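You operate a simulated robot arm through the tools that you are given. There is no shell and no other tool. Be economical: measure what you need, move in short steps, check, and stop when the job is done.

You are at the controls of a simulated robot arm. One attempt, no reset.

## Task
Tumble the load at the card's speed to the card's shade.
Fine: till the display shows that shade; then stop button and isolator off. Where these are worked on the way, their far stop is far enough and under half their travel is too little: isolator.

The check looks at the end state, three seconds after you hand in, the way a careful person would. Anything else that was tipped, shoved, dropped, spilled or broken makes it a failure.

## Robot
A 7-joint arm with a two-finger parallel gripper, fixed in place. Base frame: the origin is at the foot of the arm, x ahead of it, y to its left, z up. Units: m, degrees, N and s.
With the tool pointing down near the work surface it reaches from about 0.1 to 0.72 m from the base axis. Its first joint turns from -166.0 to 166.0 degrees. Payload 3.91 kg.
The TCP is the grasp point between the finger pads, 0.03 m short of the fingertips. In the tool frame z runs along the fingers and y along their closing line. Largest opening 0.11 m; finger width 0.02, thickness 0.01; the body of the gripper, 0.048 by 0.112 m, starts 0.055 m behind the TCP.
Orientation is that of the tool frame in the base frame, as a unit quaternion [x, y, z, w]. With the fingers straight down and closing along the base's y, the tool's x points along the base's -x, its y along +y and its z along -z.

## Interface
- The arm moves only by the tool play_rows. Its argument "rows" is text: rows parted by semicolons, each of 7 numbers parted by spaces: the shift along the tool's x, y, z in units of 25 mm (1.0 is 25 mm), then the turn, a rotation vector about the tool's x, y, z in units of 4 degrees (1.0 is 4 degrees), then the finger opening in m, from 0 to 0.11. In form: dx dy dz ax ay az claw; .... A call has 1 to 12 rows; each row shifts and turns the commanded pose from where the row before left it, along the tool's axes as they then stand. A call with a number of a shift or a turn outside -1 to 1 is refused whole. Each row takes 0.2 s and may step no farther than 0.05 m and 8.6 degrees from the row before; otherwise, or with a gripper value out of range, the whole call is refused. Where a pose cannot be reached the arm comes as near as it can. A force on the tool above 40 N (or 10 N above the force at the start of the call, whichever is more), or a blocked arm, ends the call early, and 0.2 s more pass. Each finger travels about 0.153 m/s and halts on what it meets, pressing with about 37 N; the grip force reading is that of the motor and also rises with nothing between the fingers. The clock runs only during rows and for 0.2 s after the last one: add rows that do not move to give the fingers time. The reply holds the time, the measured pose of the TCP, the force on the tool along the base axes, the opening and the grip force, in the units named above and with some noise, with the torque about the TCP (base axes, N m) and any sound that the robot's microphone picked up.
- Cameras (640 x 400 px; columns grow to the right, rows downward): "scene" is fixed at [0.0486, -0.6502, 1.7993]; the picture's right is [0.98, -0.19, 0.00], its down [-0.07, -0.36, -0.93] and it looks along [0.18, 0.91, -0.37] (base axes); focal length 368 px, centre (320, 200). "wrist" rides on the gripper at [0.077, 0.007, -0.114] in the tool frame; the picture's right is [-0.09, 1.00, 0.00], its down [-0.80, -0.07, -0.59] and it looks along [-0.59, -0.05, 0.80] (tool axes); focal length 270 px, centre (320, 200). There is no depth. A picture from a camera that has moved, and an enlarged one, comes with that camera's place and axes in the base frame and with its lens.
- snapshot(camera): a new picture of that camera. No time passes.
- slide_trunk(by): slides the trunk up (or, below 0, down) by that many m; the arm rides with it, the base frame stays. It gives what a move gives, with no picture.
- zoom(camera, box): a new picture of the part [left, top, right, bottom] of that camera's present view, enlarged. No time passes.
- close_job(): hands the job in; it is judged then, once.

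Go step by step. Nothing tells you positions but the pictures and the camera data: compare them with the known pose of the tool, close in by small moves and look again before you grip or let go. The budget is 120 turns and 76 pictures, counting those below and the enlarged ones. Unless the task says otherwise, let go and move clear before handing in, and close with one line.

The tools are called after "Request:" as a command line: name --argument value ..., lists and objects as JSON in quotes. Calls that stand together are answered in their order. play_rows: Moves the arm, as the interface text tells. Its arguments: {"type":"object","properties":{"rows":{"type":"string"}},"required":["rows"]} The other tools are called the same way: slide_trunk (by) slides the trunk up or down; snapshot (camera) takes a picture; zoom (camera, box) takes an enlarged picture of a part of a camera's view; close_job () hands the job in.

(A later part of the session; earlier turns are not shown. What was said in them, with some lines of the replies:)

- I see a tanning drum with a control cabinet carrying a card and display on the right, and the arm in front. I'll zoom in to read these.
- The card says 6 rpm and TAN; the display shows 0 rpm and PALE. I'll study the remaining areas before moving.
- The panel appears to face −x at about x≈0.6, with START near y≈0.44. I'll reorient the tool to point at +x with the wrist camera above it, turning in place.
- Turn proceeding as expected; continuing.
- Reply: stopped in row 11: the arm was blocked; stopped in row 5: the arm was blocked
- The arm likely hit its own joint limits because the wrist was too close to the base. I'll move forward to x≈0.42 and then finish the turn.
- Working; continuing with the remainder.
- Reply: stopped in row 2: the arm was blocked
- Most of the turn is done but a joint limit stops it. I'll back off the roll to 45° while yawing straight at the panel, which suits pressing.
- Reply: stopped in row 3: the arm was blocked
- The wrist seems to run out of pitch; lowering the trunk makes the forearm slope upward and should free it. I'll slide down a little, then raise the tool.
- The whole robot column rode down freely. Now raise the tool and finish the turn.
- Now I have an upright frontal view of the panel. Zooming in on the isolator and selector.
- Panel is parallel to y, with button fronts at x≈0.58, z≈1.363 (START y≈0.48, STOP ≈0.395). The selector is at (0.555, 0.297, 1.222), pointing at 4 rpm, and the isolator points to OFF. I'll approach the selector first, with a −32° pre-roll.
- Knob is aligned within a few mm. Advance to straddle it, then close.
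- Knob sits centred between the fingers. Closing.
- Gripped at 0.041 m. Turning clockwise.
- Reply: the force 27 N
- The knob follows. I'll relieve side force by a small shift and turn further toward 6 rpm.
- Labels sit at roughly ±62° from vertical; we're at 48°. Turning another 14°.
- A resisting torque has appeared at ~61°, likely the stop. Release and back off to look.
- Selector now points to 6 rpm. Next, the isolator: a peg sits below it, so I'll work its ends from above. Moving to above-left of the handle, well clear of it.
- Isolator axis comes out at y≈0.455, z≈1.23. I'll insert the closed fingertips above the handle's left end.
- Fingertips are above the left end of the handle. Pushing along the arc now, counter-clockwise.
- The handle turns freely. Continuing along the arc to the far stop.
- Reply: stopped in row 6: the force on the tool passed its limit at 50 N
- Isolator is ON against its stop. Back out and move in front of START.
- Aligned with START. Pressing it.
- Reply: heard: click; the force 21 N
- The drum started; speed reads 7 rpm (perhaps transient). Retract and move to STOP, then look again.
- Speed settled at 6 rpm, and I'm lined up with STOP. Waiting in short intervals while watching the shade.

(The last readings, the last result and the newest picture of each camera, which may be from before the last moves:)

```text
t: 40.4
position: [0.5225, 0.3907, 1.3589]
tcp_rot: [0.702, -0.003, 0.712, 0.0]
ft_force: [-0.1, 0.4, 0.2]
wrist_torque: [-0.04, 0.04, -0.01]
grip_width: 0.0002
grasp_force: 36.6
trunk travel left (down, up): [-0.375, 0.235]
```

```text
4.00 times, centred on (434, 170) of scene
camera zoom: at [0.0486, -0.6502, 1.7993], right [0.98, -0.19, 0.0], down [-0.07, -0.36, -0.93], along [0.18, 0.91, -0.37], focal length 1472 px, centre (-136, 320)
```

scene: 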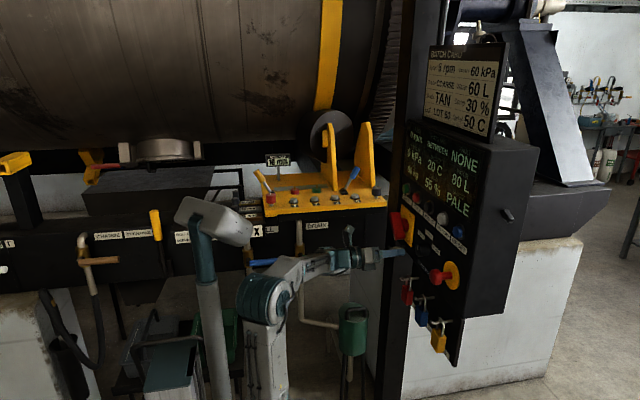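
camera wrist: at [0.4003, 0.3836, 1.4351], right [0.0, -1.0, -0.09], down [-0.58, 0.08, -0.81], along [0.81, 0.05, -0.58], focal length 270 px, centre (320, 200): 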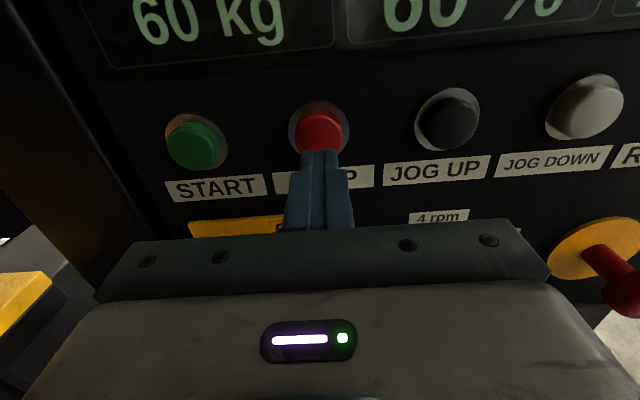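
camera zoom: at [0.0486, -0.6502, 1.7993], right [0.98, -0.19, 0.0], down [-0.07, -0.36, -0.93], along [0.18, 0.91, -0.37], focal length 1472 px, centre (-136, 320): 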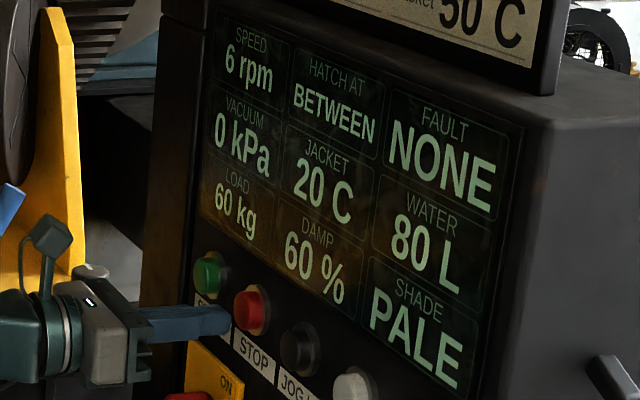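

Still PALE at 6 rpm. Keep waiting.

Request:
play_rows --rows "0 0 0 0 0 0 0;0 0 0 0 0 0 0;0 0 0 0 0 0 0;0 0 0 0 0 0 0;0 0 0 0 0 0 0;0 0 0 0 0 0 0;0 0 0 0 0 0 0;0 0 0 0 0 0 0;0 0 0 0 0 0 0;0 0 0 0 0 0 0;0 0 0 0 0 0 0;0 0 0 0 0 0 0"

Request:
zoom --camera "scene" --box '[370, 120, 498, 220]'

```text
t: 43.0
position: [0.5229, 0.3893, 1.3593]
tcp_rot: [0.702, -0.002, 0.712, -0.001]
ft_force: [0.0, -0.5, 0.2]
wrist_torque: [0.01, -0.01, 0.0]
grip_width: 0.0
grasp_force: 37.2
trunk travel left (down, up): [-0.375, 0.235]
```

```text
4.00 times, centred on (434, 170) of scene
camera zoom: at [0.0486, -0.6502, 1.7993], right [0.98, -0.19, 0.0], down [-0.07, -0.36, -0.93], along [0.18, 0.91, -0.37], focal length 1472 px, centre (-136, 320)
```

zoom: 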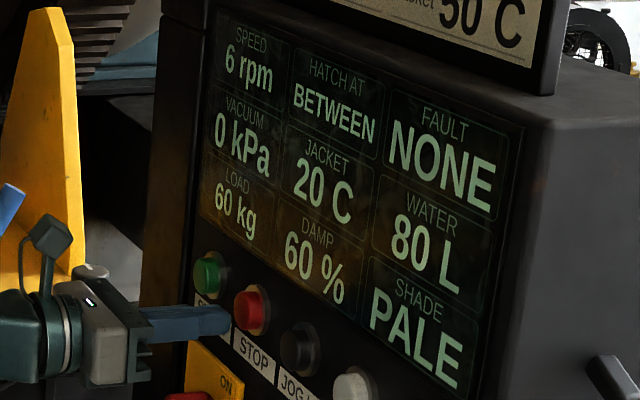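

Still PALE. Waiting on.

Request:
play_rows --rows "0 0 0 0 0 0 0;0 0 0 0 0 0 0;0 0 0 0 0 0 0;0 0 0 0 0 0 0;0 0 0 0 0 0 0;0 0 0 0 0 0 0;0 0 0 0 0 0 0;0 0 0 0 0 0 0;0 0 0 0 0 0 0;0 0 0 0 0 0 0;0 0 0 0 0 0 0;0 0 0 0 0 0 0"

Request:
zoom --camera "scene" --box '[370, 120, 498, 220]'

```text
t: 45.6
position: [0.5242, 0.3898, 1.3592]
tcp_rot: [0.702, -0.002, 0.712, -0.002]
ft_force: [0.1, -0.5, 0.4]
wrist_torque: [0.01, 0.0, -0.03]
grip_width: 0.0
grasp_force: 37.0
trunk travel left (down, up): [-0.375, 0.235]
```

```text
4.00 times, centred on (434, 170) of scene
camera zoom: at [0.0486, -0.6502, 1.7993], right [0.98, -0.19, 0.0], down [-0.07, -0.36, -0.93], along [0.18, 0.91, -0.37], focal length 1472 px, centre (-136, 320)
```

zoom: 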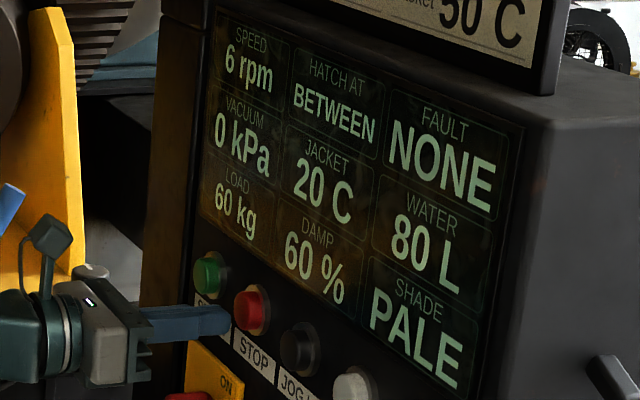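

Still PALE after about 9 s. I'll wait two intervals per look.

Request:
play_rows --rows "0 0 0 0 0 0 0;0 0 0 0 0 0 0;0 0 0 0 0 0 0;0 0 0 0 0 0 0;0 0 0 0 0 0 0;0 0 0 0 0 0 0;0 0 0 0 0 0 0;0 0 0 0 0 0 0;0 0 0 0 0 0 0;0 0 0 0 0 0 0;0 0 0 0 0 0 0;0 0 0 0 0 0 0"

Request:
play_rows --rows "0 0 0 0 0 0 0;0 0 0 0 0 0 0;0 0 0 0 0 0 0;0 0 0 0 0 0 0;0 0 0 0 0 0 0;0 0 0 0 0 0 0;0 0 0 0 0 0 0;0 0 0 0 0 0 0;0 0 0 0 0 0 0;0 0 0 0 0 0 0"

Request:
zoom --camera "scene" --box '[370, 120, 498, 220]'

```text
t: 48.2
position: [0.5227, 0.3899, 1.3597]
tcp_rot: [0.702, -0.002, 0.713, -0.001]
ft_force: [-0.1, -0.9, 0.2]
wrist_torque: [0.02, 0.0, 0.0]
grip_width: 0.0
grasp_force: 36.1
trunk travel left (down, up): [-0.375, 0.235]
```

```text
t: 50.4
position: [0.5238, 0.3895, 1.3595]
tcp_rot: [0.702, -0.003, 0.713, 0.0]
ft_force: [-1.2, 0.3, 0.4]
wrist_torque: [0.0, 0.01, 0.01]
grip_width: 0.0
grasp_force: 37.8
trunk travel left (down, up): [-0.375, 0.235]
```

```text
4.00 times, centred on (434, 170) of scene
camera zoom: at [0.0486, -0.6502, 1.7993], right [0.98, -0.19, 0.0], down [-0.07, -0.36, -0.93], along [0.18, 0.91, -0.37], focal length 1472 px, centre (-136, 320)
```

zoom: 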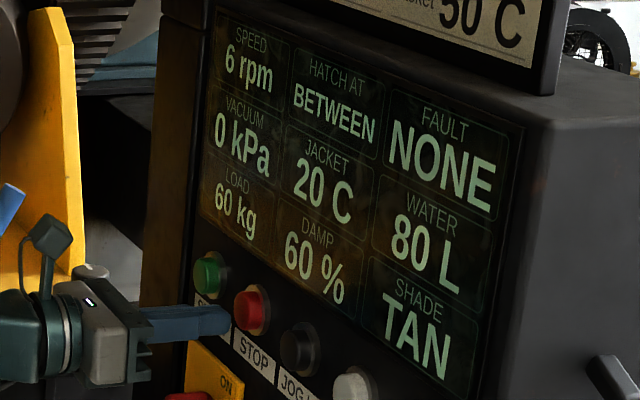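

It shows TAN. Press STOP now.

Request:
play_rows --rows "0 0 0.6 0 0 0 0;0 0 0.6 0 0 0 0;0 0 -0.6 0 0 0 0;0 0 -0.6 0 0 0 0"

Request:
zoom --camera "scene" --box '[370, 120, 498, 220]'

```text
t: 51.1
position: [0.5385, 0.3926, 1.3616]
tcp_rot: [0.701, -0.001, 0.713, -0.004]
ft_force: [-49.5, -11.6, -8.4]
wrist_torque: [-0.22, 0.79, -0.44]
grip_width: 0.0001
grasp_force: 37.1
trunk travel left (down, up): [-0.375, 0.235]
heard: click
stopped in row 3: the force on the tool passed its limit at 46 N (the readings are from after the stop); the commanded pose is now the measured one
```

```text
4.00 times, centred on (434, 170) of scene
camera zoom: at [0.0486, -0.6502, 1.7993], right [0.98, -0.19, 0.0], down [-0.07, -0.36, -0.93], along [0.18, 0.91, -0.37], focal length 1472 px, centre (-136, 320)
```

zoom: 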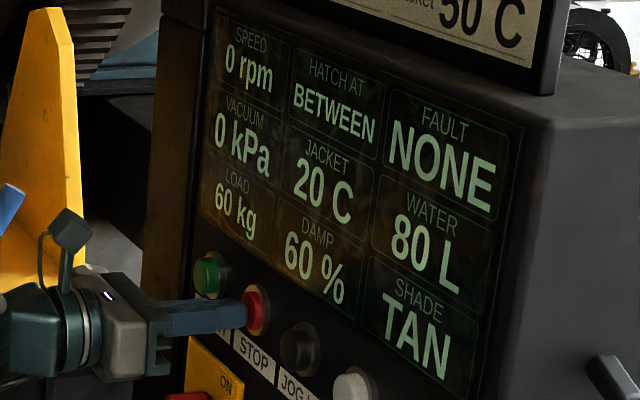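

Stopped at TAN. Retract and go above the isolator's right end.

Request:
play_rows --rows "0 0 -0.8 0 0 0 0;0 0 -0.8 0 0 0 0;0 0 -0.8 0 0 0 0;-0.875 -0.752 0 0 0 0 0;-0.875 -0.752 0 0 0 0 0;-0.875 -0.752 0 0 0 0 0"

Request:
snapshot --camera "wrist"

Request:
zoom --camera "scene" --box '[340, 120, 500, 260]'

```text
t: 52.5
position: [0.4888, 0.449, 1.2914]
tcp_rot: [0.703, -0.003, 0.711, 0.0]
ft_force: [0.2, -0.3, -1.1]
wrist_torque: [-0.01, -0.01, 0.02]
grip_width: 0.0001
grasp_force: 37.4
trunk travel left (down, up): [-0.375, 0.235]
```

```text
30 pictures are left
camera wrist: at [0.3736, 0.4431, 1.3679], right [0.0, -1.0, -0.09], down [-0.59, 0.08, -0.81], along [0.81, 0.05, -0.58], focal length 270 px, centre (320, 200)
```

wrist: 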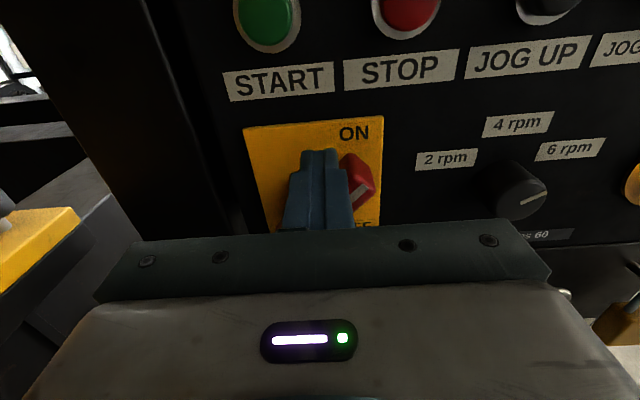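

```text
2.86 times, centred on (420, 190) of scene
camera zoom: at [0.0486, -0.6502, 1.7993], right [0.98, -0.19, 0.0], down [-0.07, -0.36, -0.93], along [0.18, 0.91, -0.37], focal length 1052 px, centre (34, 229)
```

zoom: 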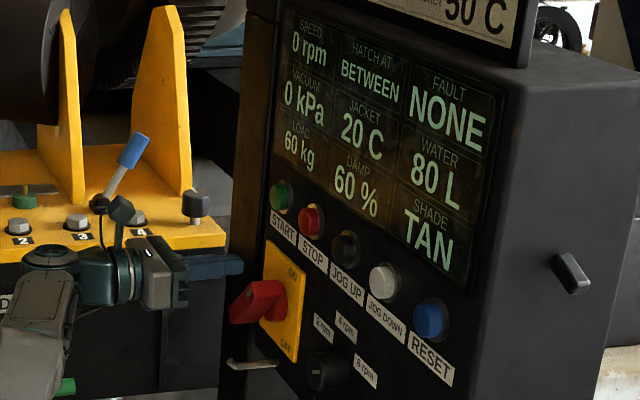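

STOP held, TAN displayed. Inserting the fingertips above the handle's right end and starting the clockwise arc.

Request:
play_rows --rows "0.25 -0.16 0 0 0 0 0;0 0 0.7 0 0 0 0;0 0 0.7 0 0 0 0;0 0 0.6 0 0 0 0;-0.35 0.05 0 0 0 0 0;-0.34 0.05 0 0 0 0 0;-0.06 0.34 0 0 0 0 0;-0.12 0.328 0 0 0 0 0;-0.172 0.304 0 0 0 0 0"

Request:
zoom --camera "scene" --box '[340, 160, 500, 260]'

```text
t: 54.5
position: [0.5395, 0.4259, 1.2729]
tcp_rot: [0.703, -0.002, 0.711, -0.001]
ft_force: [0.6, -0.1, 1.1]
wrist_torque: [0.0, 0.01, -0.01]
grip_width: 0.0
grasp_force: 37.2
trunk travel left (down, up): [-0.375, 0.235]
```

```text
4.00 times, centred on (420, 210) of scene
camera zoom: at [0.0486, -0.6502, 1.7993], right [0.98, -0.19, 0.0], down [-0.07, -0.36, -0.93], along [0.18, 0.91, -0.37], focal length 1472 px, centre (-80, 160)
```

zoom: 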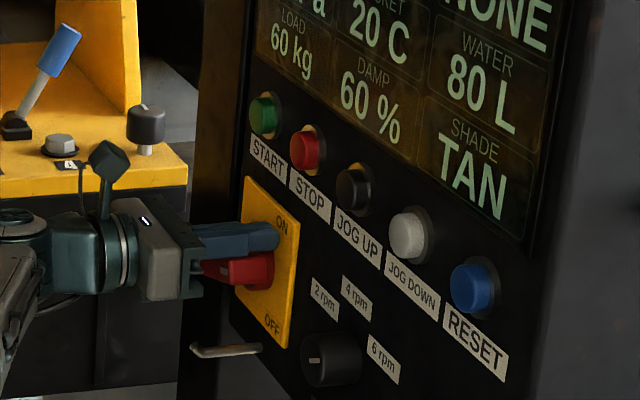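

Handle is turning clockwise. Continue to the OFF stop.

Request:
play_rows --rows "-0.224 0.268 0 0 0 0 0;-0.268 0.224 0 0 0 0 0;-0.304 0.172 0 0 0 0 0;-0.328 0.12 0 0 0 0 0;-0.34 0.06 0 0 0 0 0;-0.352 0 0 0 0 0 0;-0.3 -0.05 0 0 0 0 0"

Request:
zoom --camera "scene" --box '[340, 160, 500, 260]'

Request:
snapshot --camera "wrist"

```text
t: 56.1
position: [0.5406, 0.4034, 1.2249]
tcp_rot: [0.701, -0.005, 0.713, -0.001]
ft_force: [1.5, -4.9, 17.1]
wrist_torque: [0.16, 0.29, 0.02]
grip_width: 0.0
grasp_force: 36.8
trunk travel left (down, up): [-0.375, 0.235]
```

```text
4.00 times, centred on (420, 210) of scene
camera zoom: at [0.0486, -0.6502, 1.7993], right [0.98, -0.19, 0.0], down [-0.07, -0.36, -0.93], along [0.18, 0.91, -0.37], focal length 1472 px, centre (-80, 160)
```

zoom: 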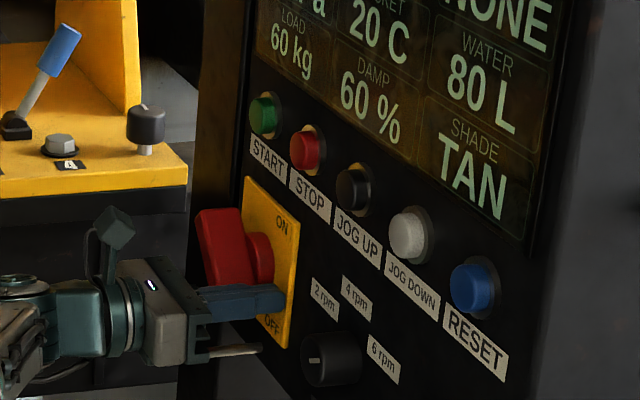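

```text
26 pictures are left
camera wrist: at [0.4247, 0.397, 1.3001], right [0.0, -1.0, -0.1], down [-0.58, 0.08, -0.81], along [0.81, 0.05, -0.58], focal length 270 px, centre (320, 200)
```

wrist: 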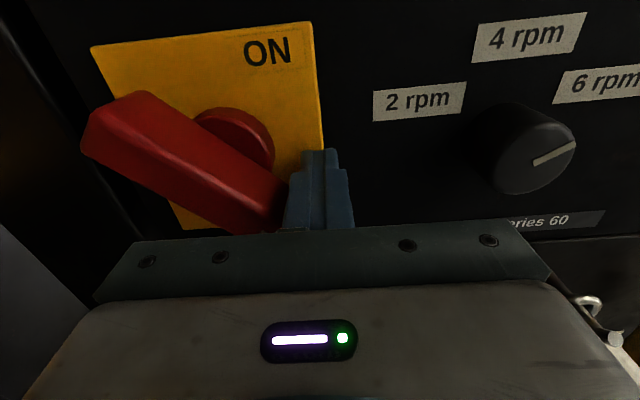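

Isolator is back at OFF against its stop. Back out clear and do a final check.

Request:
play_rows --rows "0.3 0.15 0 0 0 0 0;0 0 -0.8 0 0 0 0;0 0 -0.8 0 0 0 0;0 0 -0.8 0 0 0 0;0.3 0 -0.8 0 0 0 0;0.3 0 -0.8 0 0 0 0"

Request:
snapshot --camera "wrist"

Request:
snapshot --camera "scene"

Request:
zoom --camera "scene" --box '[370, 120, 530, 240]'

```text
t: 57.5
position: [0.4391, 0.4025, 1.2406]
tcp_rot: [0.703, -0.002, 0.712, -0.001]
ft_force: [-0.1, -0.3, 0.6]
wrist_torque: [-0.02, 0.0, 0.03]
grip_width: 0.0
grasp_force: 37.5
trunk travel left (down, up): [-0.375, 0.235]
```

```text
25 pictures are left
camera wrist: at [0.324, 0.3969, 1.3178], right [0.0, -1.0, -0.09], down [-0.59, 0.07, -0.81], along [0.81, 0.05, -0.58], focal length 270 px, centre (320, 200)
```

wrist: 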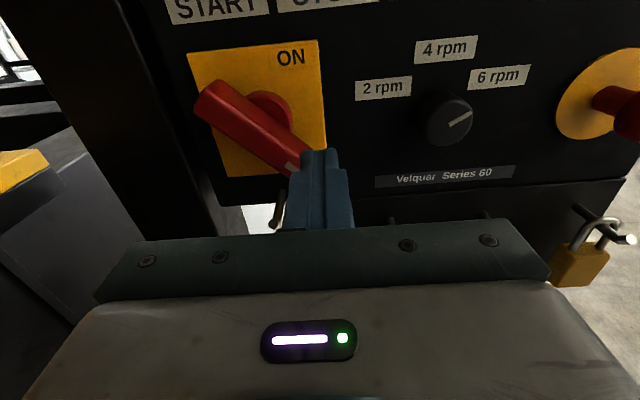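

```text
24 pictures are left
```

scene: 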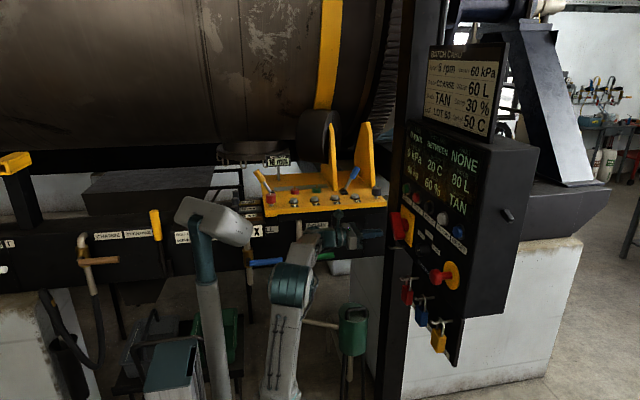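

```text
3.33 times, centred on (450, 180) of scene
camera zoom: at [0.0486, -0.6502, 1.7993], right [0.98, -0.19, 0.0], down [-0.07, -0.36, -0.93], along [0.18, 0.91, -0.37], focal length 1227 px, centre (-113, 267)
```

zoom: 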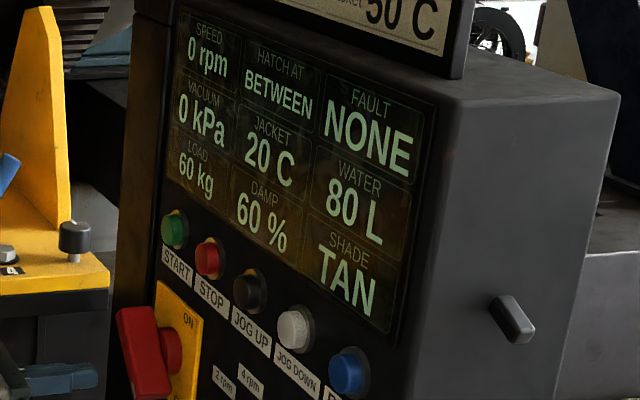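

The display shows 0 rpm, TAN and no fault. The isolator is at OFF, the arm is clear and nothing else was disturbed. Handing in.

Request:
close_job

```text
The job is handed in.
```

The load was tumbled at 6 rpm until the display showed TAN, then stopped with the stop button and the isolator turned back to OFF.
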